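You operate a simulated robot arm through the tools that you are given. There is no shell and no other tool. Be economical: measure what you need, move in short steps, check, and stop when the job is done.

Carry out the task below with a simulated two-armed robot. There is one attempt and no reset: what you move stays moved.

JOB
Fill the vial at the filler to about its line, then close it with the grey stopper and yellow cap.
Fine: swing the spout over, fill, swing it clear; push stopper and cap home by hand. Where these are worked on the way, their far stop is far enough and under half their travel is too little: swing spout.
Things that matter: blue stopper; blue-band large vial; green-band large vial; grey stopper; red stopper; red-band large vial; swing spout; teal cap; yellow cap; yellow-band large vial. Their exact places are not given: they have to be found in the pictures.

It is judged by the outcome, as a careful person would: the job done as asked, and still so three seconds after it is handed in. It fails if anything else is knocked over, pushed out of place, dropped, spilled or broken. A push-on lid holds only when it is set on centred and level and pressed home; a screw cap is set on level and turned clockwise until tight.

ROBOT AND FRAMES
Two 7-joint arms with fingered hands on one trunk, on a base that drives. Base frame: it is fixed to the floor where the robot stands at the start and does not move with it; the origin is under the middle of the robot, x ahead of it, y to its left, z up. Units: cm, rad, N and s.
The left shoulder is at the start at [7, 13.2, 119.2], the right one opposite. With the tool pointing down near the work surface each hand reaches from about 10 to 62 cm from the robot's upright axis, wherever it stands, measured 20 degrees to its own side. Places, roughly: red-band large vial (4x4x8 cm) [50, 10, 90]; swing spout [50, 0, 100]; yellow-band large vial (4x4x8 cm) [60, 10, 90]. Payload 2.3 kg a hand.
Tool frame (each hand has its own): the origin (TCP) lies between the finger pads and is the grasp point; the fingertips stand 2.5 cm ahead of it; z points along the fingers, y is the line along which they close. Largest opening 8.8 cm; the body of the gripper starts 2.9 cm behind the TCP. The gripper is a hand of 3 fingers: y runs from the thumb to the fingers, the wrist lies at [-1.3, -9.7, -16.2] in the tool frame, and closing takes about 1.5 s.
Orientation is told as [roll, pitch, yaw] about the base's x, y, z axes, in that order, counted from this pose: with the fingers straight down and the wrist toward the robot, the tool's x, y and z point along [0, 1, 0], [1, 0, 0] and [0, 0, -1] of the base frame.

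CONTROLS
- The arms move only by the tool apply_moves. It takes "left_plan", "right_plan" or both (then of equal length, played together; a hand with none holds still); each is a list of rows, each a list of 6 numbers: the shift along the tool's x, y, z in cm, then the turn, a rotation vector about the tool's x, y, z in degrees. In form: [[dx, dy, dz, wx, wy, wz], ...]. A call has 1 to 8 rows; each row shifts and turns the commanded pose from where the row before left it, along the tool's axes as they then stand. "left_gripper" and "right_gripper" are, for a hand that has rows, the gripper command, from -1 (fully open) to 1 (shut), values between in proportion, set as the call begins (left out, the last holds). Each row takes 0.2 s and may step no farther than 5 cm and 0.15 rad from the row before; otherwise, or with a gripper value out of range, the whole call is refused. Where a pose cannot be reached the arm comes as near as it can. A force on the tool above 40 N (or 10 N above the force at the start of the call, whichever is more), or a blocked arm, ends the call early, and 0.2 s more pass. Each finger travels about 10.8 cm/s and halts on what it meets, pressing with about 24 N; the grip force reading is that of the motor and also rises with nothing between the fingers. The clock runs only during rows and for 0.2 s after the last one: add rows that do not move to give the fingers time. It gives the time, the measured TCP pose, the force on the tool (base axes), the opening and the grip force at its end, in the units of the frame above (readings bear some noise), with the torque about the TCP (base axes, N m) and any sound that the robot's microphone picked up, and new pictures: "pictures" is both (left out), scene, wrist or none (wrist: the cameras of the hands that moved).
- Cameras (640 x 400 px; columns grow to the right, rows downward): "scene" is now at [12.09, 4.07, 149.52]; the picture's right is [0.49, -0.87, 0.00], its down [-0.64, -0.36, -0.68] and it looks along [0.59, 0.33, -0.74] (base axes); focal length 256 px, centre (320, 200). "left" rides on the left gripper at [-5.8, -8.5, -10] in its tool frame; the picture's right is [-0.67, -0.35, 0.66], its down [0.69, -0.63, 0.37] and it looks along [0.29, 0.69, 0.66] (tool axes); focal length 261 px, centre (320, 200). "right" rides on the right gripper at [5.8, -8.5, -9.9] in its tool frame; the picture's right is [-0.67, 0.35, -0.66], its down [-0.69, -0.63, 0.37] and it looks along [-0.28, 0.69, 0.66] (tool axes); focal length 261 px, centre (320, 200).
- lift_body(by): slides the trunk up (or, below 0, down) by that many cm; the arms and the scene camera ride with it, the base frame stays. It gives what a move gives, with no picture.
- drive_base(legs): drives the robot by 1 to 6 legs, each [ahead, left, turn to the left] in cm, cm and rad, along the robot's own axes; the way and the turn of a leg run together, so that a leg with both is an arc; at most 150 cm and 3.142 rad a leg. The arms and the cameras ride along, it lands a little off, and it stops where it bumps. It gives what a move gives, and a new picture of the scene camera.
- set_grasp(shape, hand): the hand has 3 fingers and takes this shape, open, in about a second: jaw (thumb against the fingers, like two jaws); tri (thumb and two fingers); tip (a fingertip pinch); poke (one finger out to press); point (the index stretched); flat (the hand flat); cup (the hand cupped); fist (a fist). The gripper value then closes the fingers along that shape, each until it touches; the sizes above hold for jaw. It gives what a move gives, with no picture.
- aim_head(pan, tilt): turns the head with the scene camera to pan (to the left, within 1.501 rad either way) and tilt (down, from -0.506 to 1.204), counted from straight ahead of the robot. It gives what a move gives, and a new picture of the scene camera.
- locate(camera, pixels): for up to 12 pixels [column, row] of the newest picture of that camera ("zoom" is the newest enlarged one), the place [x, y, z] in the base frame of the surface seen there, good to about 0.2 cm. The clock stands still meanwhile.
- close_up(camera, box): a new picture of the part [left, top, right, bottom] of that camera's present view, enlarged. The clock stands still meanwhile.
- sign_off(): hands the job in; it is judged then, once.

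Keep the steps short. Do not move on a guess: measure, check each grasp and each placing, and mend mistakes. In all there are 80 turns and 260 pictures (those below and enlarged ones count). Leave the grippers open and the arms clear of the work at the hand-in unless told otherwise, and finish with a single line.

The tools are called after "Call:" as a command line: name --argument value ..., lists and objects as JSON in quotes. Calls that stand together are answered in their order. apply_moves: Moves the arms, as the interface text tells. Its arguments: {"type":"object","properties":{"left_plan":{"type":"array","items":{"type":"array","items":{"type":"number"}}},"left_gripper":{"type":"number"},"right_plan":{"type":"array","items":{"type":"array","items":{"type":"number"}}},"right_gripper":{"type":"number"},"pictures":{"type":"string","enum":["both","scene","wrist","none"]}},"required":[]} The other tools are called the same way: lift_body (by) slides the trunk up or down; set_grasp (shape, hand) gives the hand a shape; drive_base (legs) drives the base; aim_head (pan, tilt) turns the head that bears the scene camera; locate (camera, pixels) gives the place of the surface under pixels of a picture; close_up (camera, box) takes an enlarged picture of a part of a camera's view; sign_off () hands the job in.

At the start:

```text
t: 0.0
left_eef_pos: [26.33, 31.11, 117.22]
left_tcp_rot: [0.001, 0.0, -0.001]
left_contact_force: [0.3, 0.0, -0.1]
left_ft_torque: [-0.01, 0.01, -0.02]
left_grip_width: 8.77
left_grasp_force: 0.0
left_shape: jaw
right_eef_pos: [32.74, 0.93, 118.87]
right_tcp_rot: [0.001, 0.002, -0.001]
right_contact_force: [0.0, -0.2, -0.5]
right_ft_torque: [0.01, -0.01, 0.04]
right_grip_width: 8.77
right_grasp_force: 0.0
right_shape: jaw
trunk travel left (down, up): [-75.0, 9.0]
robot x, y, heading: [-0.36, 0.13, 0.002]
head pan, tilt: [0.511, 0.827]
```

scene: 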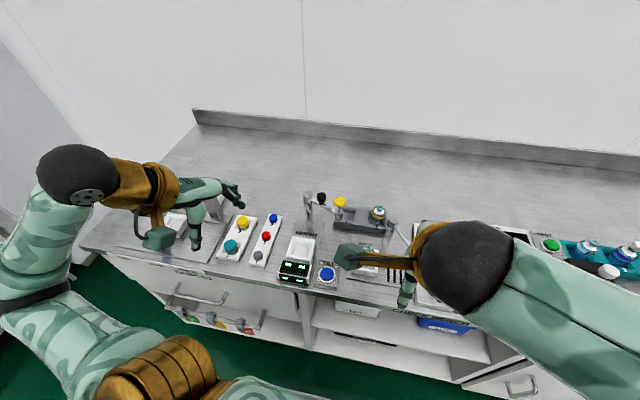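
right: 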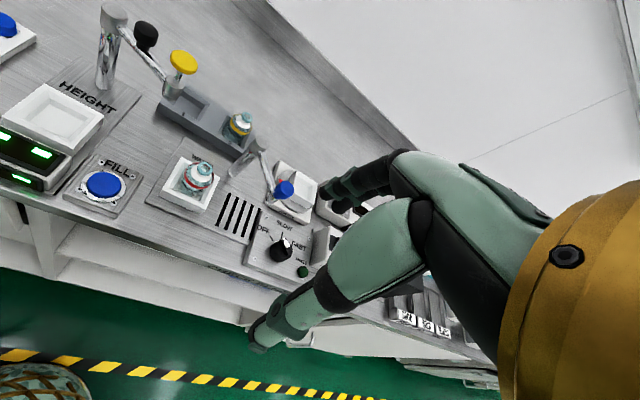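
left: 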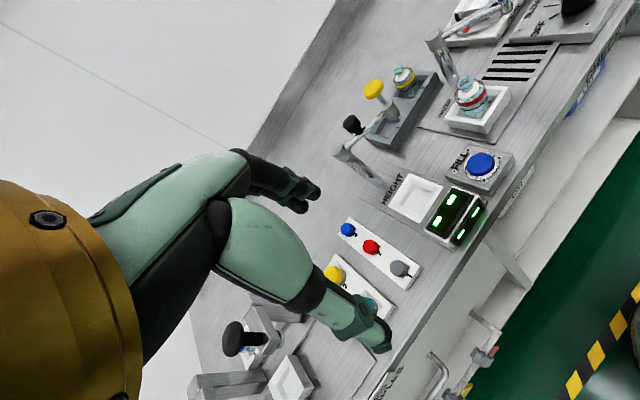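

I see a bench with filler, scale, caps and vials. I'll enlarge the pictures to understand the layout.

Call:
close_up --camera "right" --box '[0, 0, 340, 300]'

Call:
close_up --camera "left" --box '[300, 0, 640, 300]'

Call:
close_up --camera "scene" --box '[160, 160, 420, 320]'

```text
1.33 times, centred on (170, 150) of right
```

zoom: 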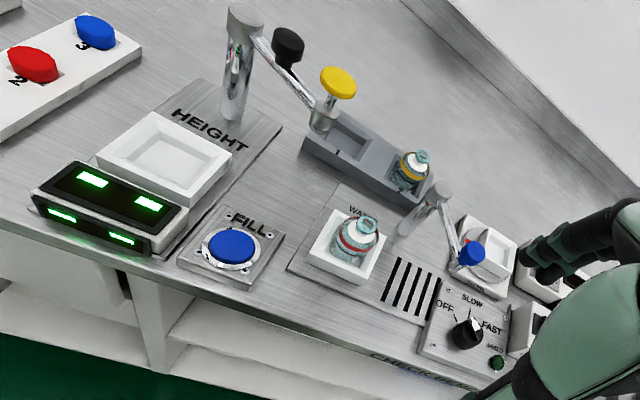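

```text
1.33 times, centred on (470, 150) of left
```

zoom: 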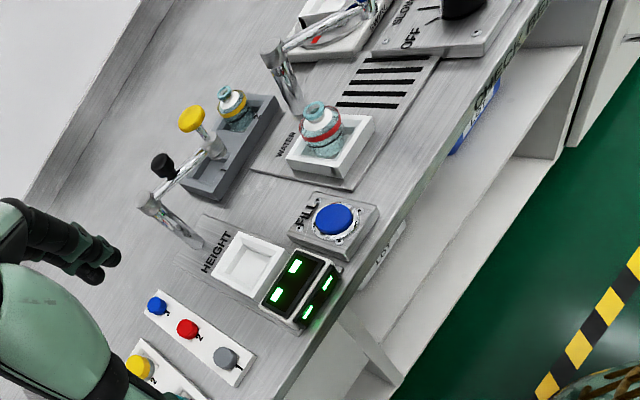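

```text
2.46 times, centred on (290, 240) of scene
```

zoom: 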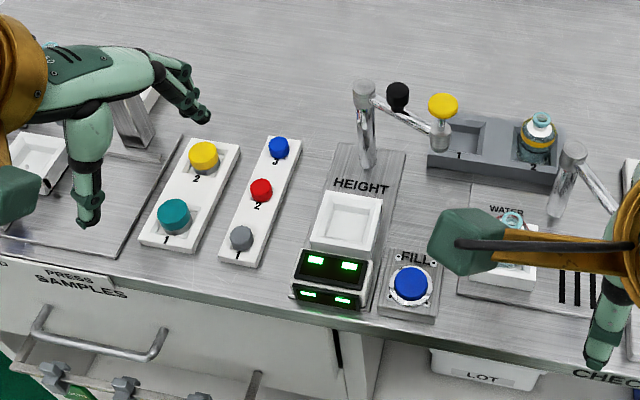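

Now locating key points in the enlarged scene view.

Call:
locate --camera "zoom" --pixels '[[173, 217], [203, 155], [241, 238], [261, 190], [279, 147], [410, 285], [443, 105], [398, 95], [363, 90], [540, 122], [575, 150], [510, 215]]'

Call:
apply_moves --right_plan '[[-5, -1, -3, 0, 0, 0], [-5, -1, -3, 0, 0, 0], [-5, -1, 0, 0, 0, 0], [-5, -1, 0, 0, 0, 0], [-5, -1, 0, 0, 0, 0]]'

```text
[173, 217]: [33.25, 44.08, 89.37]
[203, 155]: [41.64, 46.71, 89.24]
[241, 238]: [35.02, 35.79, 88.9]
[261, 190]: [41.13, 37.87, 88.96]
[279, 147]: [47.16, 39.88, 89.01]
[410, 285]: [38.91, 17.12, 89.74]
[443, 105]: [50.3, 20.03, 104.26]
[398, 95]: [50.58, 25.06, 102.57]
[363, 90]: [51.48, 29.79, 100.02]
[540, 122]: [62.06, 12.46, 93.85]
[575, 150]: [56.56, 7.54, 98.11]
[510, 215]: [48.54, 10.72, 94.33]
```

```text
refused: row 1 steps farther than a row can; nothing moved
```

Call:
apply_moves --right_plan '[[-4, -1, -2, 0, 0, 0], [-4, -1, -2, 0, 0, 0], [-4, -1, 0, 0, 0, 0], [-4, -1, 0, 0, 0, 0], [-4, -1, 0, 0, 0, 0]]'

Call:
aim_head --pan 0.1 --tilt 0.8

```text
t: 1.2
left_eef_pos: [26.39, 30.95, 117.21]
left_tcp_rot: [0.004, -0.001, 0.001]
left_contact_force: [0.6, -0.1, -0.8]
left_ft_torque: [-0.02, 0.01, -0.01]
left_grip_width: 8.77
left_grasp_force: 0.1
left_shape: jaw
right_eef_pos: [27.68, -19.43, 122.85]
right_tcp_rot: [0.0, 0.002, 0.001]
right_contact_force: [0.4, 1.2, 0.1]
right_ft_torque: [0.0, -0.02, 0.0]
right_grip_width: 8.74
right_grasp_force: 0.0
right_shape: jaw
trunk travel left (down, up): [-75.0, 9.0]
robot x, y, heading: [0.02, -0.01, -0.004]
head pan, tilt: [0.511, 0.827]
```

scene: 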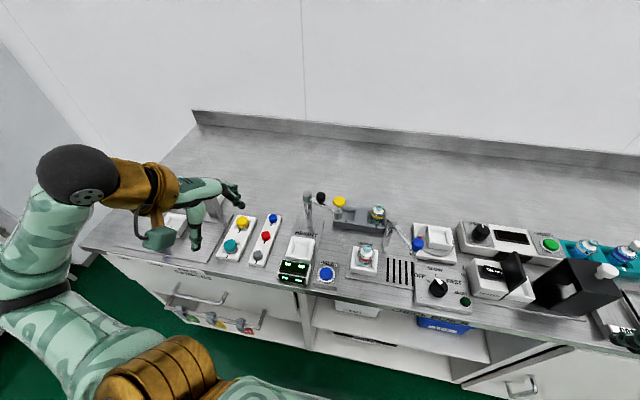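
right: 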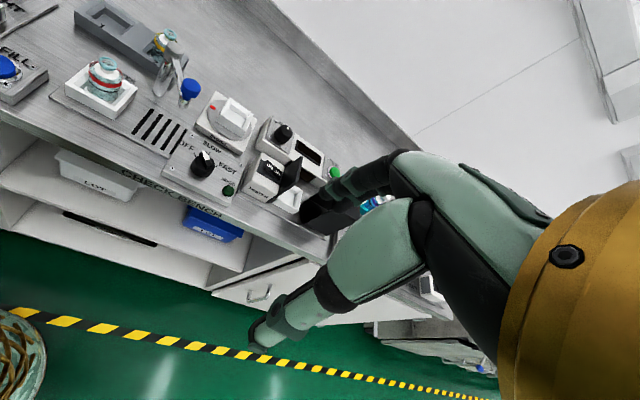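

```text
t: 2.1
left_eef_pos: [26.26, 31.17, 117.17]
left_tcp_rot: [0.001, -0.001, -0.002]
left_contact_force: [0.0, 0.4, 0.4]
left_ft_torque: [0.0, 0.03, 0.02]
left_grip_width: 8.76
left_grasp_force: 0.0
left_shape: jaw
right_eef_pos: [27.81, -19.06, 122.83]
right_tcp_rot: [0.001, 0.001, 0.0]
right_contact_force: [-1.1, 0.1, 0.0]
right_ft_torque: [-0.01, 0.02, 0.02]
right_grip_width: 8.77
right_grasp_force: 0.0
right_shape: jaw
trunk travel left (down, up): [-75.0, 9.0]
robot x, y, heading: [-0.31, -0.4, -0.0]
head pan, tilt: [0.099, 0.799]
```

scene: 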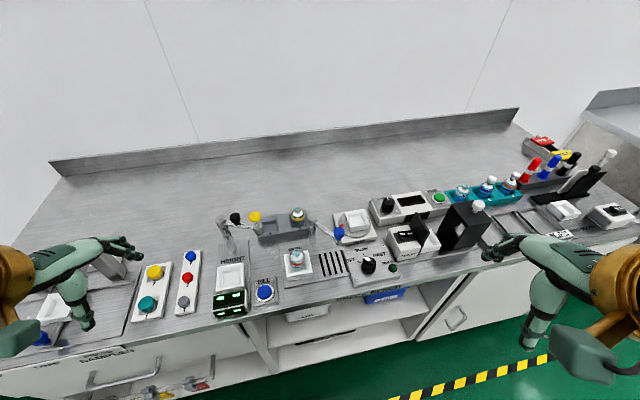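

Call:
close_up --camera "scene" --box '[205, 195, 365, 315]'

Call:
close_up --camera "scene" --box '[320, 170, 520, 290]'

Call:
close_up --camera "right" --box '[40, 0, 260, 180]'

```text
3.33 times, centred on (285, 255) of scene
```

zoom: 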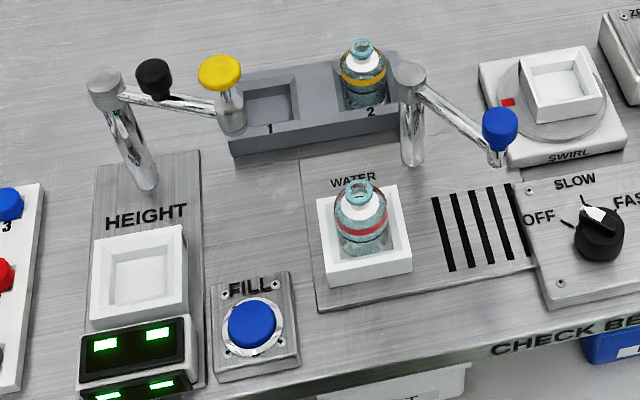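

```text
3.20 times, centred on (420, 230) of scene
```

zoom: 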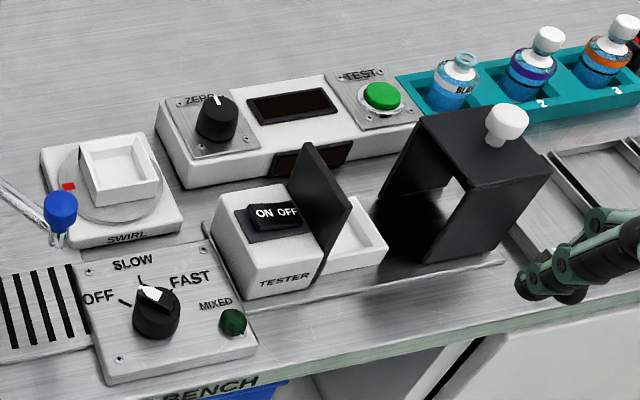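

```text
2.22 times, centred on (150, 90) of right
```

zoom: 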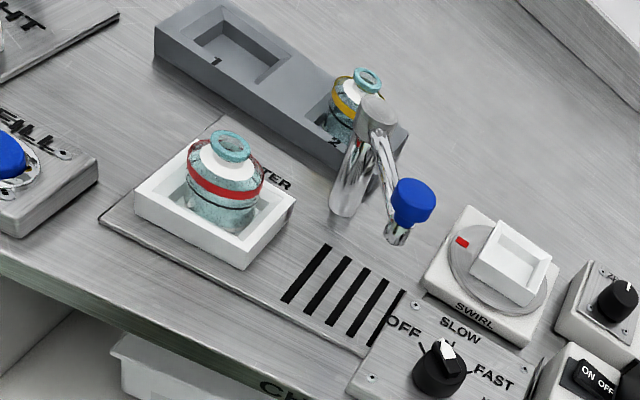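

Locating spout knob, post, and vial mouth in the right-camera enlargement.

Call:
locate --camera "zoom" --pixels '[[412, 190], [375, 108], [398, 235], [230, 142], [230, 160], [215, 212], [385, 160], [350, 195], [255, 245], [250, 195]]'

Call:
close_up --camera "scene" --box '[265, 205, 365, 285]'

```text
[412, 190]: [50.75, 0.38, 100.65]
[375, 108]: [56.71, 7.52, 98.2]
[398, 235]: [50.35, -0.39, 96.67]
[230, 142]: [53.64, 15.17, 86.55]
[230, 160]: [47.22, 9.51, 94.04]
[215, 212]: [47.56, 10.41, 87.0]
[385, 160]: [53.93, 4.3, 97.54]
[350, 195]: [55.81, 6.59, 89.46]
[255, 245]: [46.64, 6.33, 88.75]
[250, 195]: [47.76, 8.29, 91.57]
```

```text
5.00 times, centred on (315, 245) of scene
```

zoom: 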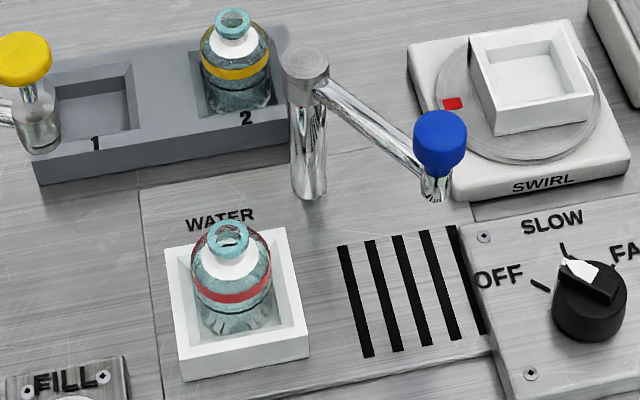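

Call:
locate --camera "zoom" --pixels '[[230, 255], [211, 238], [249, 238], [232, 295], [237, 325], [440, 120], [437, 197], [418, 180], [306, 55], [240, 370], [330, 90]]'

Call:
close_up --camera "scene" --box '[285, 238, 325, 288]'

Call:
close_up --camera "scene" --box '[120, 240, 220, 330]'

```text
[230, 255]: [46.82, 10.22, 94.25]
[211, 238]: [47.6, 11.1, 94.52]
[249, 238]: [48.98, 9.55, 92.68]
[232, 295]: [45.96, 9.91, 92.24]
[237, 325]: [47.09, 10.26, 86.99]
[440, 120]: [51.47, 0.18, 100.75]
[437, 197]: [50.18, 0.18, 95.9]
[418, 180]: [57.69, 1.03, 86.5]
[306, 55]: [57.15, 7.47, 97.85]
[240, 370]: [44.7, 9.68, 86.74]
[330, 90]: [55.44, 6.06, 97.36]
```

```text
8.00 times, centred on (305, 263) of scene
```

zoom: 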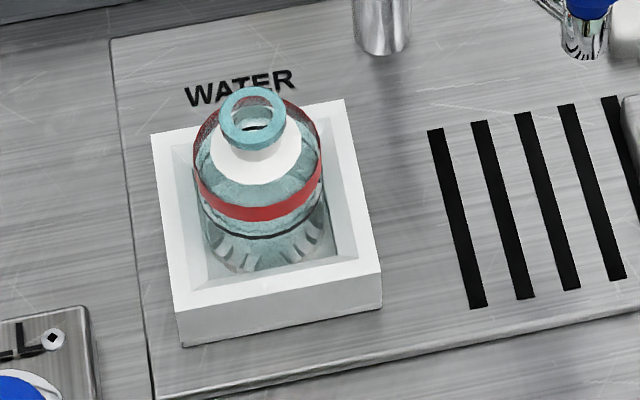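

```text
4.44 times, centred on (170, 285) of scene
```

zoom: 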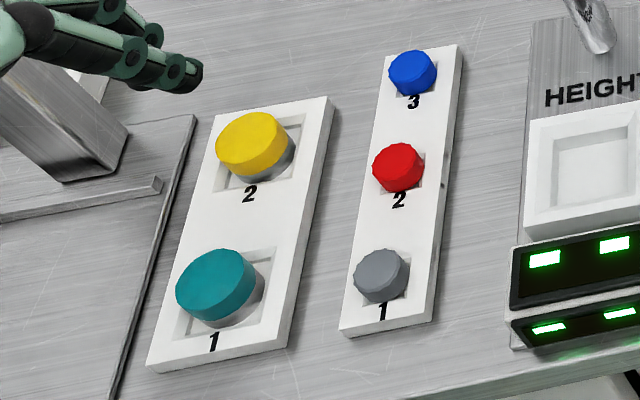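

Call:
close_up --camera "right" --box '[150, 40, 230, 120]'

Call:
close_up --camera "scene" --box '[320, 205, 370, 250]'

```text
5.00 times, centred on (190, 80) of right
```

zoom: 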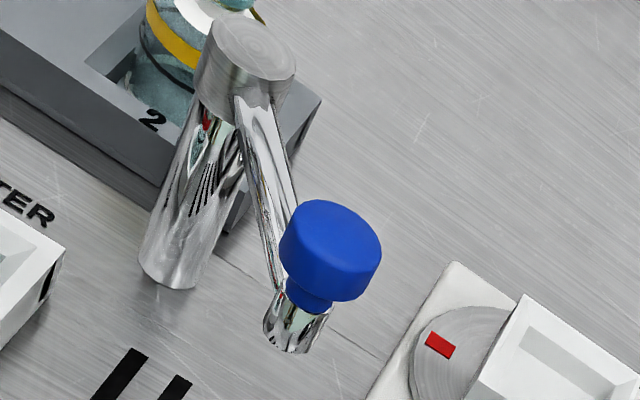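

```text
8.89 times, centred on (345, 228) of scene
```

zoom: 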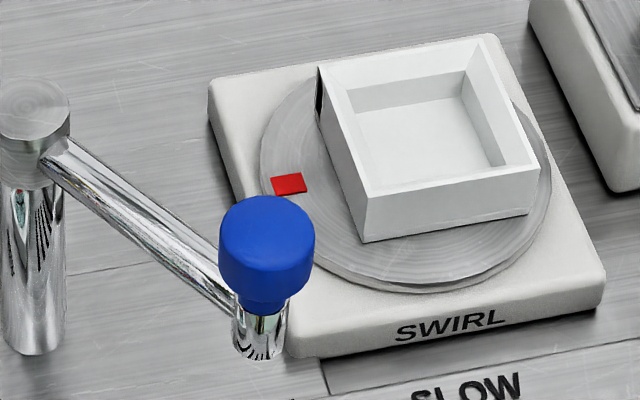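

Call:
locate --camera "zoom" --pixels '[[265, 202], [265, 230], [265, 285], [222, 235], [311, 240], [260, 340], [35, 95], [20, 90], [262, 352]]'

Call:
apply_moves --right_plan '[[3, 4, 2, 0, 0, 0], [3.5, 3, 1, 0, 0, 6], [3.5, 3, 1, 0, 0, 6]]' --pictures "none"

```text
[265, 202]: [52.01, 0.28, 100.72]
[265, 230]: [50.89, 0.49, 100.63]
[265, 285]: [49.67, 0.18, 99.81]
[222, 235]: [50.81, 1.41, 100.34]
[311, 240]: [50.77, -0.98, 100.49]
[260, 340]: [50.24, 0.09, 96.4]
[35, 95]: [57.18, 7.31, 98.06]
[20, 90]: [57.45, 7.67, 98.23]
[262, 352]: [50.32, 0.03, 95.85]
```

```text
refused: row 1 steps farther than a row can; nothing moved
```

Knob head: top centre ≈(50.8, 0.2, 100.7), post axis ≈(57.2, 7.4). Moving the right hand above the knob.

Call:
apply_moves --right_plan '[[2.76, 3.29, 1.83, 0, 0, 0], [2.76, 3.29, 1.83, 0, 0, 0], [2.76, 3.29, 1.83, 0, 0, 0], [2.76, 3.29, 1.83, 0, 0, 0], [2.76, 3.29, 1.83, 0, 0, 0], [2.76, 3.29, 1.83, 0, 0, 0], [2.76, 3.29, 1.83, 0, 0, 0], [0, 0, 0, 0, 0, 0]]' --right_gripper -0.3

```text
t: 3.9
left_eef_pos: [26.23, 31.1, 117.24]
left_tcp_rot: [0.002, 0.001, -0.001]
left_contact_force: [-0.1, -0.1, 0.3]
left_ft_torque: [-0.02, 0.05, 0.02]
left_grip_width: 8.75
left_grasp_force: 0.0
left_shape: jaw
right_eef_pos: [50.82, 0.22, 109.98]
right_tcp_rot: [-0.001, 0.003, 0.002]
right_contact_force: [-0.5, 0.4, -0.2]
right_ft_torque: [0.03, -0.03, 0.0]
right_grip_width: 5.75
right_grasp_force: 0.0
right_shape: jaw
trunk travel left (down, up): [-75.0, 9.0]
robot x, y, heading: [0.13, 0.03, 0.001]
head pan, tilt: [0.099, 0.799]
```

scene: 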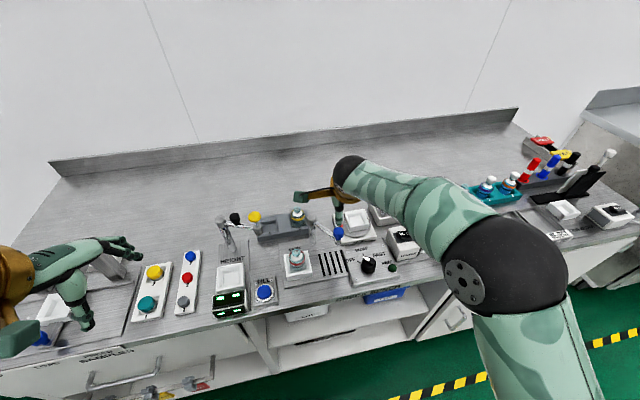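
right: 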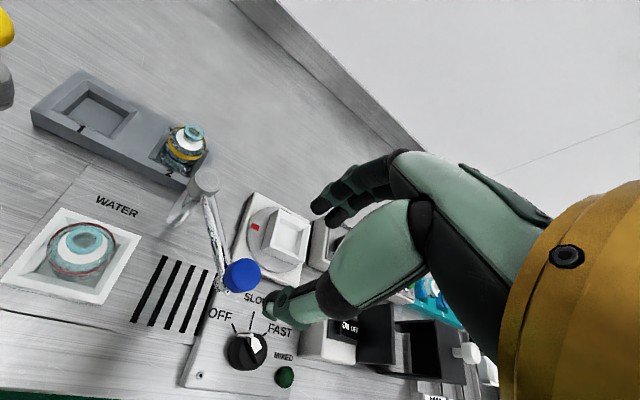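

Call:
locate --camera "right" --pixels '[[82, 229], [82, 245], [60, 235], [106, 245], [242, 275], [206, 182], [240, 262]]'

Call:
apply_moves --right_plan '[[0, 0, 1, 0, 0, -7.5], [0, 0, 1, 0, 0, -7.5], [0, 0, 1, 0, 0, -7.5], [0, 0, 1, 0, 0, -7.5], [0, 0, 0, 0, 0, 0]]'

```text
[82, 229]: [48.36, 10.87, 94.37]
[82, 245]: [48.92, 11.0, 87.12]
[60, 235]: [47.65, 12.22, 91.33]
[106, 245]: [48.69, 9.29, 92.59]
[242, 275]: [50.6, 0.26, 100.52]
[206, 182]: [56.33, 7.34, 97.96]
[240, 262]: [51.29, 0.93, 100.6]
```

```text
t: 5.1
left_eef_pos: [26.4, 31.09, 117.16]
left_tcp_rot: [0.003, 0.0, 0.0]
left_contact_force: [0.3, 0.1, -0.1]
left_ft_torque: [0.02, -0.02, 0.02]
left_grip_width: 8.75
left_grasp_force: 0.1
left_shape: jaw
right_eef_pos: [50.76, 0.16, 106.12]
right_tcp_rot: [0.002, 0.001, 0.527]
right_contact_force: [0.8, -0.2, -1.0]
right_ft_torque: [-0.02, -0.04, 0.02]
right_grip_width: 5.76
right_grasp_force: 0.0
right_shape: jaw
trunk travel left (down, up): [-75.0, 9.0]
robot x, y, heading: [0.2, 0.01, -0.008]
head pan, tilt: [0.099, 0.799]
```

scene: 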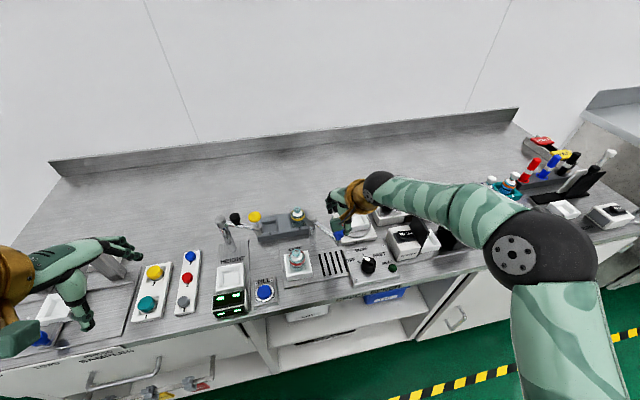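
right: 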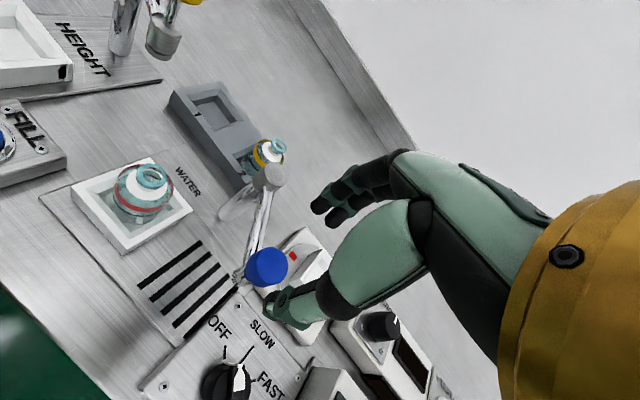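

Aligned: knob lies along the tool axis. Descending ~5.1 cm and then closing on it.

Call:
apply_moves --right_plan '[[0, 0, 2.6, 0, 0, 0], [0, 0, 2.6, 0, 0, 0], [0, 0, 0, 0, 0, 0]]' --pictures "wrist"

Call:
apply_moves --right_plan '[[0, 0, 0, 0, 0, 0], [0, 0, 0, 0, 0, 0], [0, 0, 0, 0, 0, 0], [0, 0, 0, 0, 0, 0]]' --right_gripper 0.5

```text
t: 5.9
left_eef_pos: [26.25, 31.1, 117.04]
left_tcp_rot: [0.002, -0.001, -0.001]
left_contact_force: [-0.3, 0.3, 0.4]
left_ft_torque: [0.0, 0.0, 0.02]
left_grip_width: 8.74
left_grasp_force: 0.1
left_shape: jaw
right_eef_pos: [50.63, 0.24, 100.89]
right_tcp_rot: [0.001, 0.002, 0.523]
right_contact_force: [-0.1, -0.6, 0.0]
right_ft_torque: [-0.01, -0.02, 0.03]
right_grip_width: 5.72
right_grasp_force: 0.1
right_shape: jaw
trunk travel left (down, up): [-75.0, 9.0]
robot x, y, heading: [-0.53, 0.16, -0.0]
head pan, tilt: [0.099, 0.799]
```

right: 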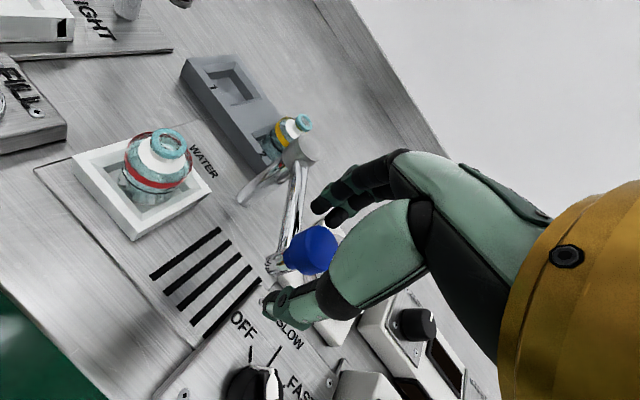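

```text
t: 6.9
left_eef_pos: [26.36, 31.11, 117.19]
left_tcp_rot: [0.003, -0.001, -0.001]
left_contact_force: [0.2, 0.4, 0.2]
left_ft_torque: [0.01, 0.02, 0.0]
left_grip_width: 8.75
left_grasp_force: 0.2
left_shape: jaw
right_eef_pos: [50.78, 0.27, 100.97]
right_tcp_rot: [0.0, 0.002, 0.523]
right_contact_force: [-0.9, 0.1, 0.2]
right_ft_torque: [0.02, 0.03, -0.02]
right_grip_width: 2.26
right_grasp_force: 0.0
right_shape: jaw
trunk travel left (down, up): [-75.0, 9.0]
robot x, y, heading: [-0.29, -0.03, -0.005]
head pan, tilt: [0.099, 0.799]
```

scene: 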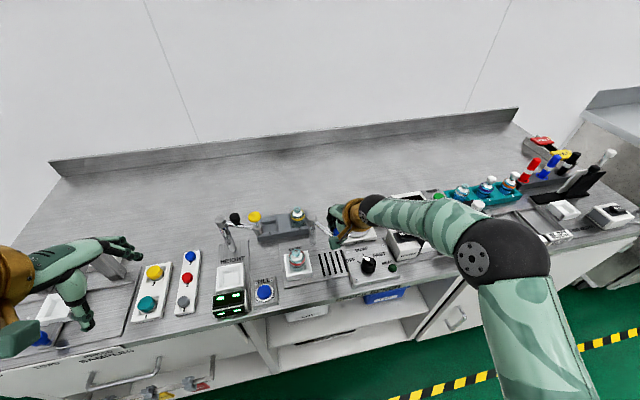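
right: 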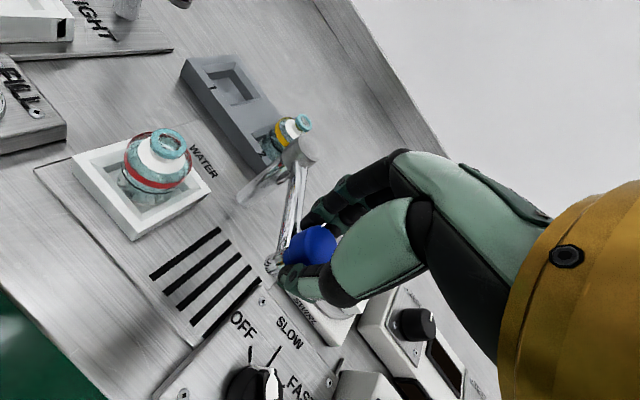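

The knob is held (2.26 cm). Firm up the grip and swing along the arc about the post, first half.

Call:
apply_moves --right_plan '[[0, 0, 0, 0, 0, 0], [0, 0, 0, 0, 0, 0], [1.33, -0.339, 0, 0, 0, 8.2], [1.33, -0.339, 0, 0, 0, 8.2], [1.33, -0.339, 0, 0, 0, 8.2], [1.33, -0.339, 0, 0, 0, 8.2]]' --right_gripper 0.7

```text
t: 8.3
left_eef_pos: [26.25, 31.12, 117.29]
left_tcp_rot: [0.002, 0.0, 0.001]
left_contact_force: [-0.3, -0.5, -0.1]
left_ft_torque: [0.0, 0.02, -0.03]
left_grip_width: 8.74
left_grasp_force: 0.0
left_shape: jaw
right_eef_pos: [47.92, 4.89, 100.88]
right_tcp_rot: [-0.002, 0.003, -0.05]
right_contact_force: [-3.1, -2.4, -2.3]
right_ft_torque: [-0.01, 0.03, -0.01]
right_grip_width: 1.86
right_grasp_force: 24.2
right_shape: jaw
trunk travel left (down, up): [-75.0, 9.0]
robot x, y, heading: [0.2, -0.05, -0.003]
head pan, tilt: [0.099, 0.799]
```

scene: 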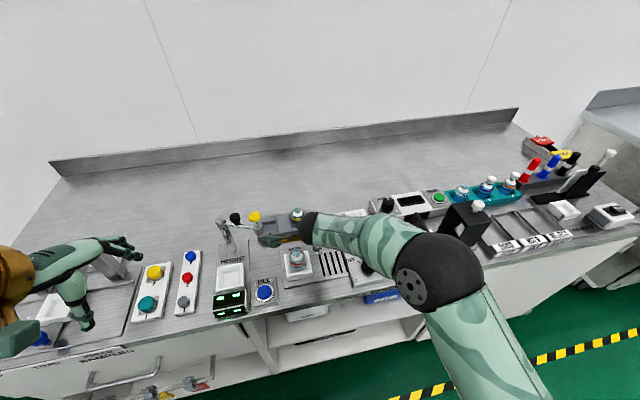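
right: 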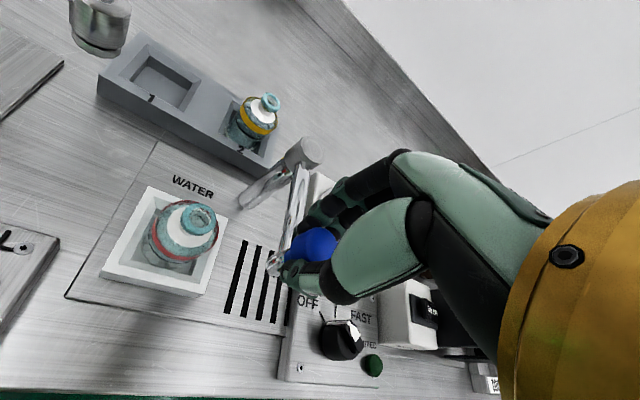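

The spout follows; radius still 9.6. Second half of the arc.

Call:
apply_moves --right_plan '[[1.33, -0.339, 0, 0, 0, 8.2], [1.33, -0.339, 0, 0, 0, 8.2], [1.33, -0.339, 0, 0, 0, 8.2], [1.33, -0.339, 0, 0, 0, 8.2], [0, 0, 0, 0, 0, 0]]'

```text
t: 9.5
left_eef_pos: [27.5, 31.39, 116.67]
left_tcp_rot: [-0.001, 0.011, 0.001]
left_contact_force: [-0.4, 0.2, 0.4]
left_ft_torque: [0.0, -0.01, 0.02]
left_grip_width: 8.78
left_grasp_force: 0.0
left_shape: jaw
right_eef_pos: [46.94, 6.43, 100.9]
right_tcp_rot: [-0.006, 0.006, -0.624]
right_contact_force: [25.6, 7.0, 3.2]
right_ft_torque: [0.01, -0.71, 0.37]
right_grip_width: 1.79
right_grasp_force: 23.9
right_shape: jaw
right hand out of reach, approached as far as the arm can: row 3, 4
trunk travel left (down, up): [-75.0, 9.0]
robot x, y, heading: [0.19, 0.05, -0.001]
head pan, tilt: [0.099, 0.799]
```

scene: 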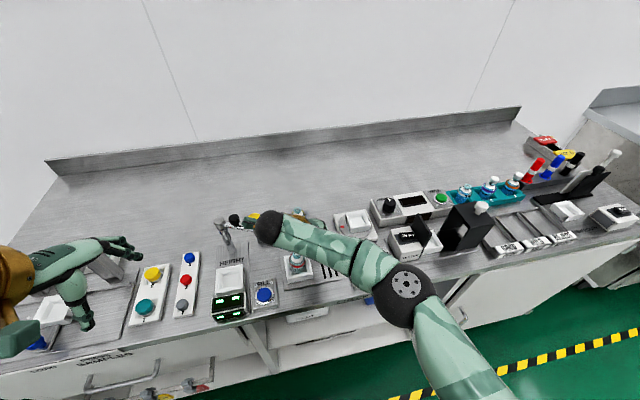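
right: 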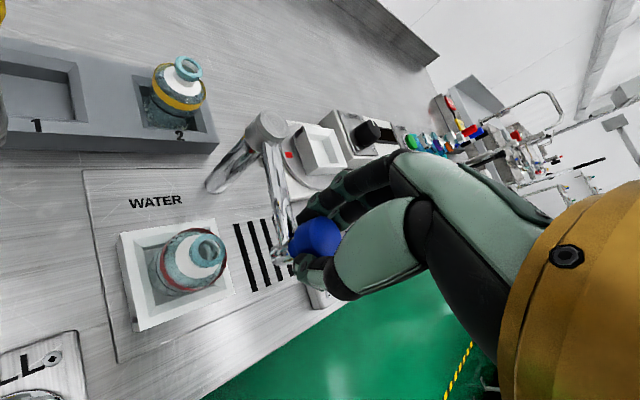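

The arm ran out of reach with this yaw. I'll release the knob and lift a bit, then regrip with a better yaw.

Call:
apply_moves --right_plan '[[0, 0, 0, 0, 0, 0], [0, 0, 0, 0, 0, 0], [0, 0, -1.5, 0, 0, 0], [0, 0, -3, 0, 0, 0], [0, 0, -3, 0, 0, 0]]' --right_gripper -0.2

```text
t: 10.7
left_eef_pos: [26.27, 31.28, 117.17]
left_tcp_rot: [0.002, 0.0, 0.0]
left_contact_force: [0.1, -0.2, -0.5]
left_ft_torque: [0.03, 0.02, -0.02]
left_grip_width: 8.75
left_grasp_force: 0.1
left_shape: jaw
right_eef_pos: [45.92, 6.28, 108.88]
right_tcp_rot: [-0.002, 0.001, -0.62]
right_contact_force: [-0.2, -0.5, 0.3]
right_ft_torque: [-0.03, -0.01, -0.01]
right_grip_width: 5.28
right_grasp_force: 0.0
right_shape: jaw
trunk travel left (down, up): [-75.0, 9.0]
robot x, y, heading: [0.32, 0.23, -0.001]
head pan, tilt: [0.099, 0.799]
```

scene: 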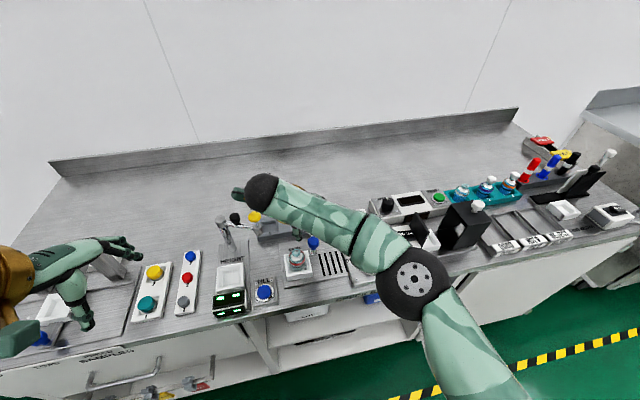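
right: 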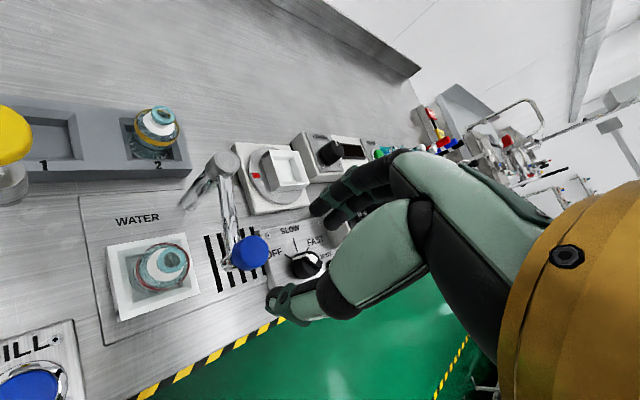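

Call:
locate --camera "scene" --pixels '[[313, 243], [312, 238]]'

Call:
locate --camera "right" --pixels '[[250, 253], [250, 243], [225, 163], [175, 258], [158, 258]]'

Call:
apply_moves --right_plan '[[0, 0, 0, 0, 0, -8], [0, 0, 0, 0, 0, -8], [0, 0, 0, 0, 0, -8], [0, 0, 0, 0, 0, -8], [0, 0, 0, 0, 0, -8], [0, 0, 0, 0, 0, -8], [0, 0, 0, 0, 0, 0]]'

```text
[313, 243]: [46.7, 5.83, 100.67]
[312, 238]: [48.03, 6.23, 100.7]
```

```text
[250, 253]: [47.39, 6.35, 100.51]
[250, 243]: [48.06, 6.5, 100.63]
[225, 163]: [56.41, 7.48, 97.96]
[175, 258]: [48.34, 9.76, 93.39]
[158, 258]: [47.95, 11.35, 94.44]
```

```text
t: 12.3
left_eef_pos: [26.36, 31.02, 117.18]
left_tcp_rot: [0.002, -0.001, -0.001]
left_contact_force: [0.5, 0.4, 1.0]
left_ft_torque: [0.01, 0.02, 0.02]
left_grip_width: 8.76
left_grasp_force: 0.0
left_shape: jaw
right_eef_pos: [45.94, 6.17, 108.86]
right_tcp_rot: [0.0, 0.002, 0.22]
right_contact_force: [0.5, 0.5, 0.4]
right_ft_torque: [0.01, 0.0, 0.01]
right_grip_width: 5.27
right_grasp_force: 0.0
right_shape: jaw
trunk travel left (down, up): [-75.0, 9.0]
robot x, y, heading: [-0.18, -0.09, -0.002]
head pan, tilt: [0.099, 0.799]
```

scene: 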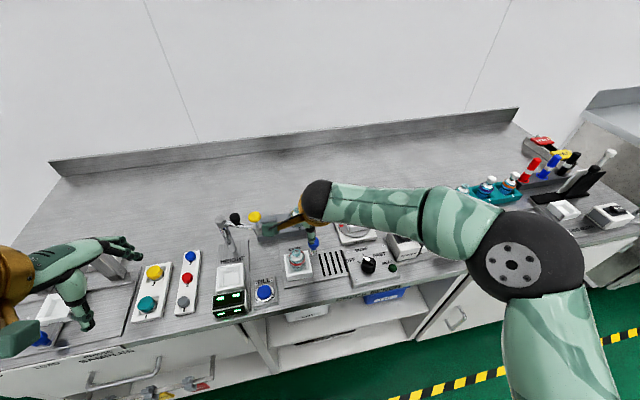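
right: 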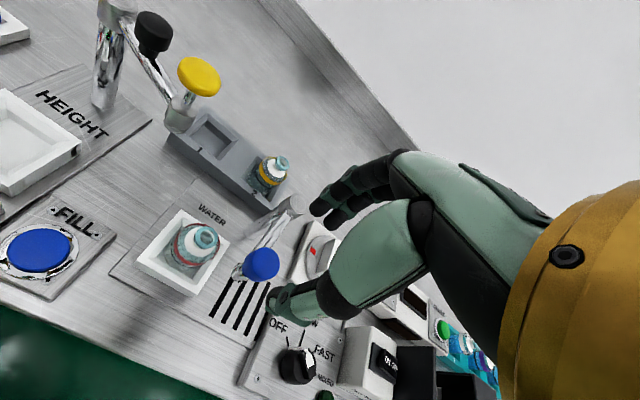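

Knob at (47.5, 6.2). Move over it and descend to z≈100.9.

Call:
apply_moves --right_plan '[[-0.33, 1.5, 0, 0, 0, 0], [0, 0, 2.7, 0, 0, 0], [0, 0, 2.7, 0, 0, 0], [0, 0, 2.6, 0, 0, 0], [0, 0, 0, 0, 0, 0]]' --pictures "wrist"

Call:
apply_moves --right_plan '[[0, 0, 0, 0, 0, 0], [0, 0, 0, 0, 0, 0], [0, 0, 0, 0, 0, 0], [0, 0, 0, 0, 0, 0]]' --right_gripper 0.6 --pictures "wrist"

```text
t: 13.5
left_eef_pos: [26.34, 31.2, 117.22]
left_tcp_rot: [0.001, 0.001, -0.001]
left_contact_force: [0.7, 0.1, 0.3]
left_ft_torque: [-0.02, -0.02, -0.01]
left_grip_width: 8.76
left_grasp_force: 0.1
left_shape: jaw
right_eef_pos: [47.46, 6.19, 100.86]
right_tcp_rot: [-0.001, 0.0, 0.217]
right_contact_force: [0.3, 0.4, 0.6]
right_ft_torque: [0.0, 0.01, 0.0]
right_grip_width: 5.29
right_grasp_force: 0.1
right_shape: jaw
trunk travel left (down, up): [-75.0, 9.0]
robot x, y, heading: [-0.06, 0.05, -0.0]
head pan, tilt: [0.099, 0.799]
```

right: 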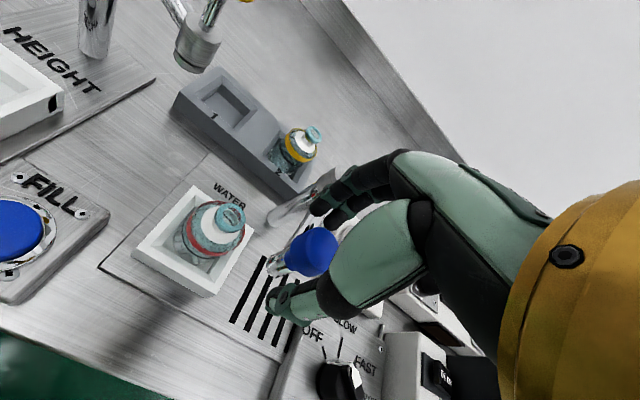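

```text
t: 14.5
left_eef_pos: [26.43, 31.12, 117.02]
left_tcp_rot: [0.001, -0.001, 0.0]
left_contact_force: [0.0, 0.0, -0.2]
left_ft_torque: [0.01, 0.03, 0.0]
left_grip_width: 8.77
left_grasp_force: 0.1
left_shape: jaw
right_eef_pos: [47.57, 6.11, 100.85]
right_tcp_rot: [0.0, 0.002, 0.216]
right_contact_force: [-1.6, 0.1, -2.8]
right_ft_torque: [0.0, -0.01, 0.0]
right_grip_width: 1.81
right_grasp_force: 23.9
right_shape: jaw
trunk travel left (down, up): [-75.0, 9.0]
robot x, y, heading: [-0.01, -0.38, -0.002]
head pan, tilt: [0.099, 0.799]
```

right: 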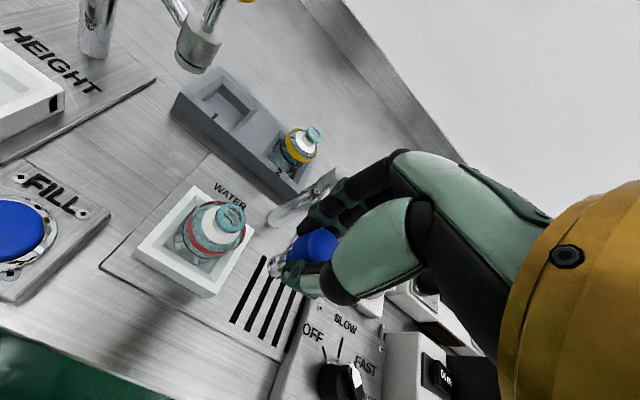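

Call:
apply_moves --right_plan '[[1.055, 0.153, 0, 0, 0, 6.5], [1.055, 0.153, 0, 0, 0, 6.5], [1.055, 0.153, 0, 0, 0, 6.5], [1.055, 0.153, 0, 0, 0, 6.5], [0, 0, 0, 0, 0, 0]]'

```text
t: 15.7
left_eef_pos: [26.68, 31.03, 117.18]
left_tcp_rot: [0.0, 0.002, 0.002]
left_contact_force: [-0.1, -0.6, 1.2]
left_ft_torque: [0.05, -0.04, -0.02]
left_grip_width: 8.74
left_grasp_force: 0.1
left_shape: jaw
right_eef_pos: [47.59, 10.18, 100.78]
right_tcp_rot: [0.003, -0.001, -0.194]
right_contact_force: [4.0, -0.4, 4.0]
right_ft_torque: [-0.07, -0.16, -0.03]
right_grip_width: 1.81
right_grasp_force: 24.0
right_shape: jaw
right hand out of reach, approached as far as the arm can: row 4
trunk travel left (down, up): [-75.0, 9.0]
robot x, y, heading: [0.0, -0.07, 0.002]
head pan, tilt: [0.099, 0.799]
```

scene: 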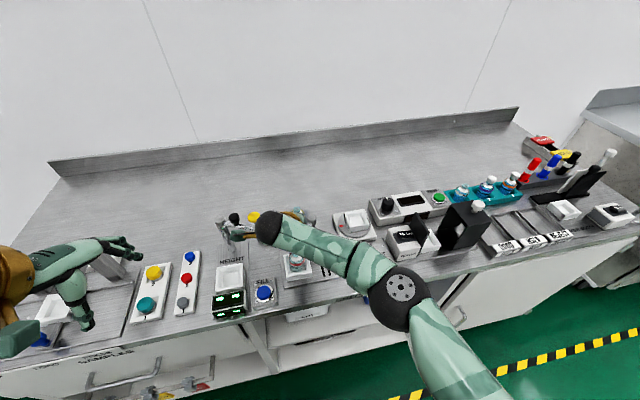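
right: 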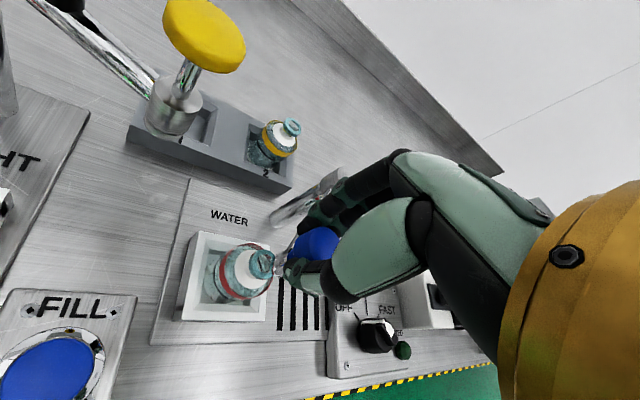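

Close. Release, lift clear and back off, then check the nozzle over the mouth.

Call:
apply_moves --right_plan '[[0, 0, 0, 0, 0, 0], [0, 0, 0, 0, 0, 0], [0, 0, -3, 0, 0, 0], [0, 0, -4, 0, 0, 0], [-3, -3, -2, 0, 0, 0], [-3, -3, -2, 0, 0, 0], [-4, -1, 0, 0, 0, 0], [-4, -1, 0, 0, 0, 0]]' --right_gripper -0.3

Call:
close_up --camera "scene" --box '[265, 205, 345, 285]'

Call:
close_up --camera "right" --box '[0, 0, 340, 300]'

```text
t: 17.5
left_eef_pos: [26.2, 30.95, 117.18]
left_tcp_rot: [0.003, 0.0, -0.001]
left_contact_force: [-1.0, 0.0, 0.0]
left_ft_torque: [0.01, 0.01, 0.0]
left_grip_width: 8.75
left_grasp_force: 0.0
left_shape: jaw
right_eef_pos: [36.55, -2.24, 111.94]
right_tcp_rot: [0.003, 0.002, -0.238]
right_contact_force: [-0.1, 0.8, -0.1]
right_ft_torque: [0.0, -0.01, -0.01]
right_grip_width: 5.69
right_grasp_force: 0.0
right_shape: jaw
right hand out of reach, approached as far as the arm can: row 3
trunk travel left (down, up): [-75.0, 9.0]
robot x, y, heading: [0.29, 0.32, 0.001]
head pan, tilt: [0.099, 0.799]
```

scene: 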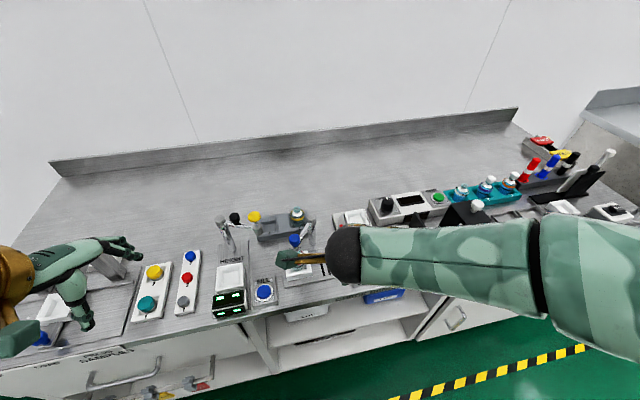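
right: 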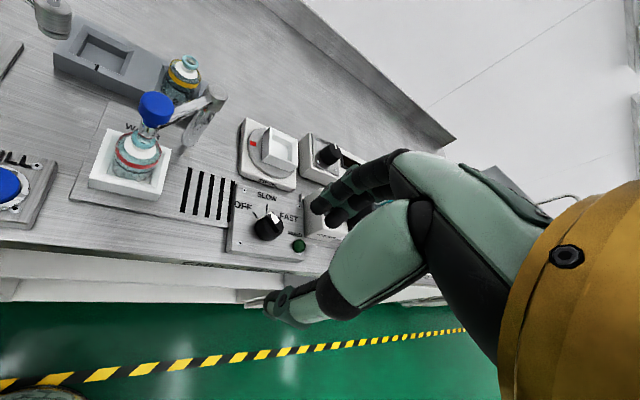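

```text
5.00 times, centred on (305, 245) of scene
```

zoom: 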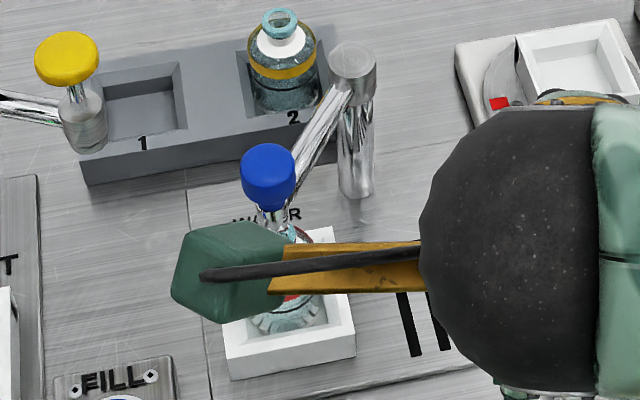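

```text
1.33 times, centred on (170, 150) of right
```

zoom: 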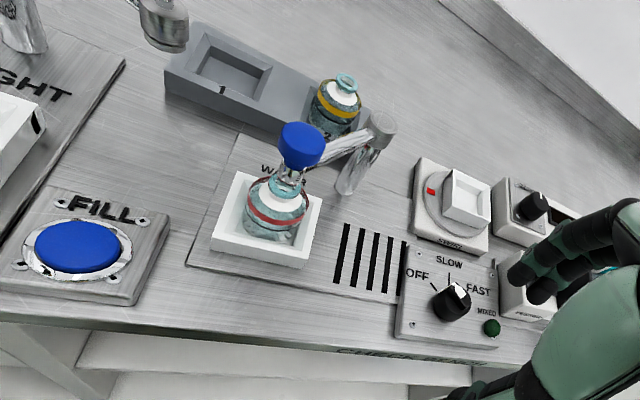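

Looking much closer at the nozzle from the right camera.

Call:
close_up --camera "right" --box '[110, 80, 180, 200]'

Call:
apply_moves --right_plan '[[-4, -1, 0, 0, 0, 0], [-4, -1, 0, 0, 0, 0]]'

Call:
close_up --camera "scene" --box '[275, 225, 325, 285]'

```text
3.33 times, centred on (145, 140) of right
```

zoom: 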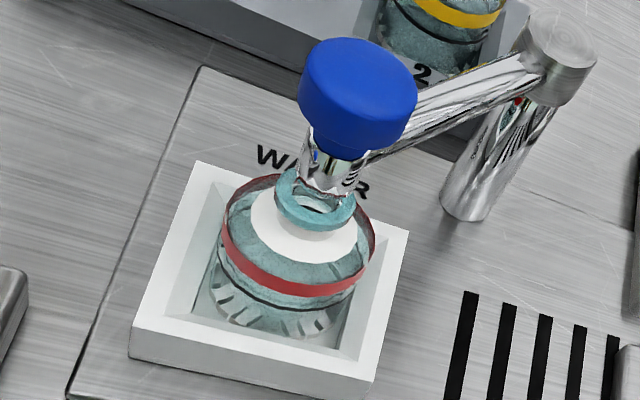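

```text
t: 18.1
left_eef_pos: [26.29, 30.77, 117.36]
left_tcp_rot: [0.005, 0.001, 0.002]
left_contact_force: [0.4, -0.3, 0.8]
left_ft_torque: [0.01, -0.02, 0.01]
left_grip_width: 8.74
left_grasp_force: 0.0
left_shape: jaw
right_eef_pos: [32.52, -9.7, 111.79]
right_tcp_rot: [0.003, 0.002, -0.237]
right_contact_force: [0.2, -0.9, 0.1]
right_ft_torque: [0.04, 0.02, 0.0]
right_grip_width: 5.69
right_grasp_force: 0.0
right_shape: jaw
trunk travel left (down, up): [-75.0, 9.0]
robot x, y, heading: [0.12, -0.34, -0.001]
head pan, tilt: [0.099, 0.799]
```

scene: 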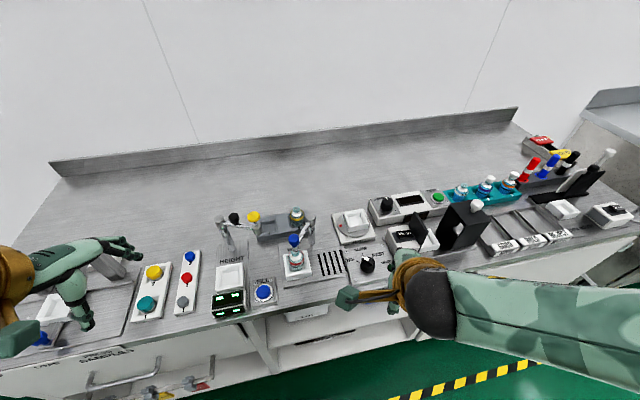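
right: 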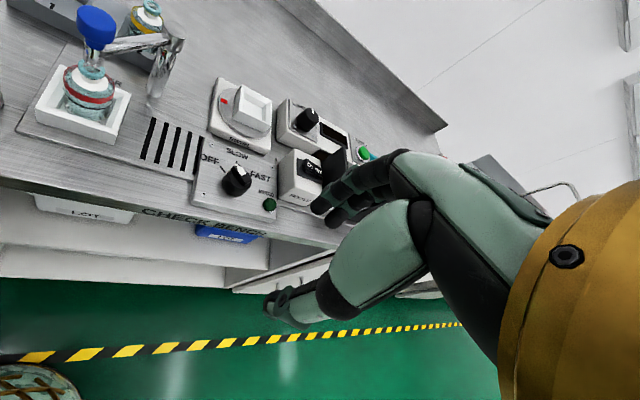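

```text
6.67 times, centred on (300, 255) of scene
```

zoom: 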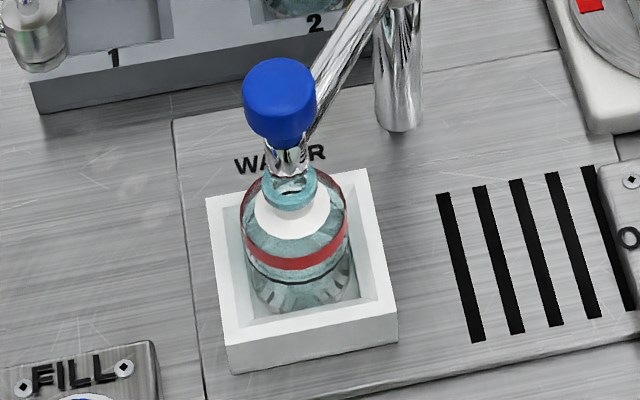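

Call:
locate --camera "zoom" --pixels '[[288, 172], [270, 165], [306, 165], [266, 190], [315, 190], [290, 172], [290, 207], [280, 65], [280, 105], [280, 85]]'

Call:
close_up --camera "right" --box '[30, 0, 190, 140]'

```text
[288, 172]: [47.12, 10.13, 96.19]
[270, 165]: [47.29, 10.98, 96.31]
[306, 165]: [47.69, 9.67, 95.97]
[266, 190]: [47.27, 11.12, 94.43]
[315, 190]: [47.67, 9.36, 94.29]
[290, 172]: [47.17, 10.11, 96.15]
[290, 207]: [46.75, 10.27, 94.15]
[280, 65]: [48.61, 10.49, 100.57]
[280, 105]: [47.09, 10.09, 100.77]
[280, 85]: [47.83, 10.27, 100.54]
```

```text
2.86 times, centred on (110, 70) of right
```

zoom: 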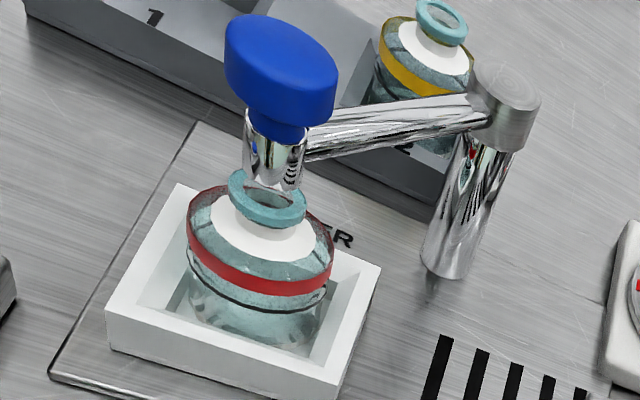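

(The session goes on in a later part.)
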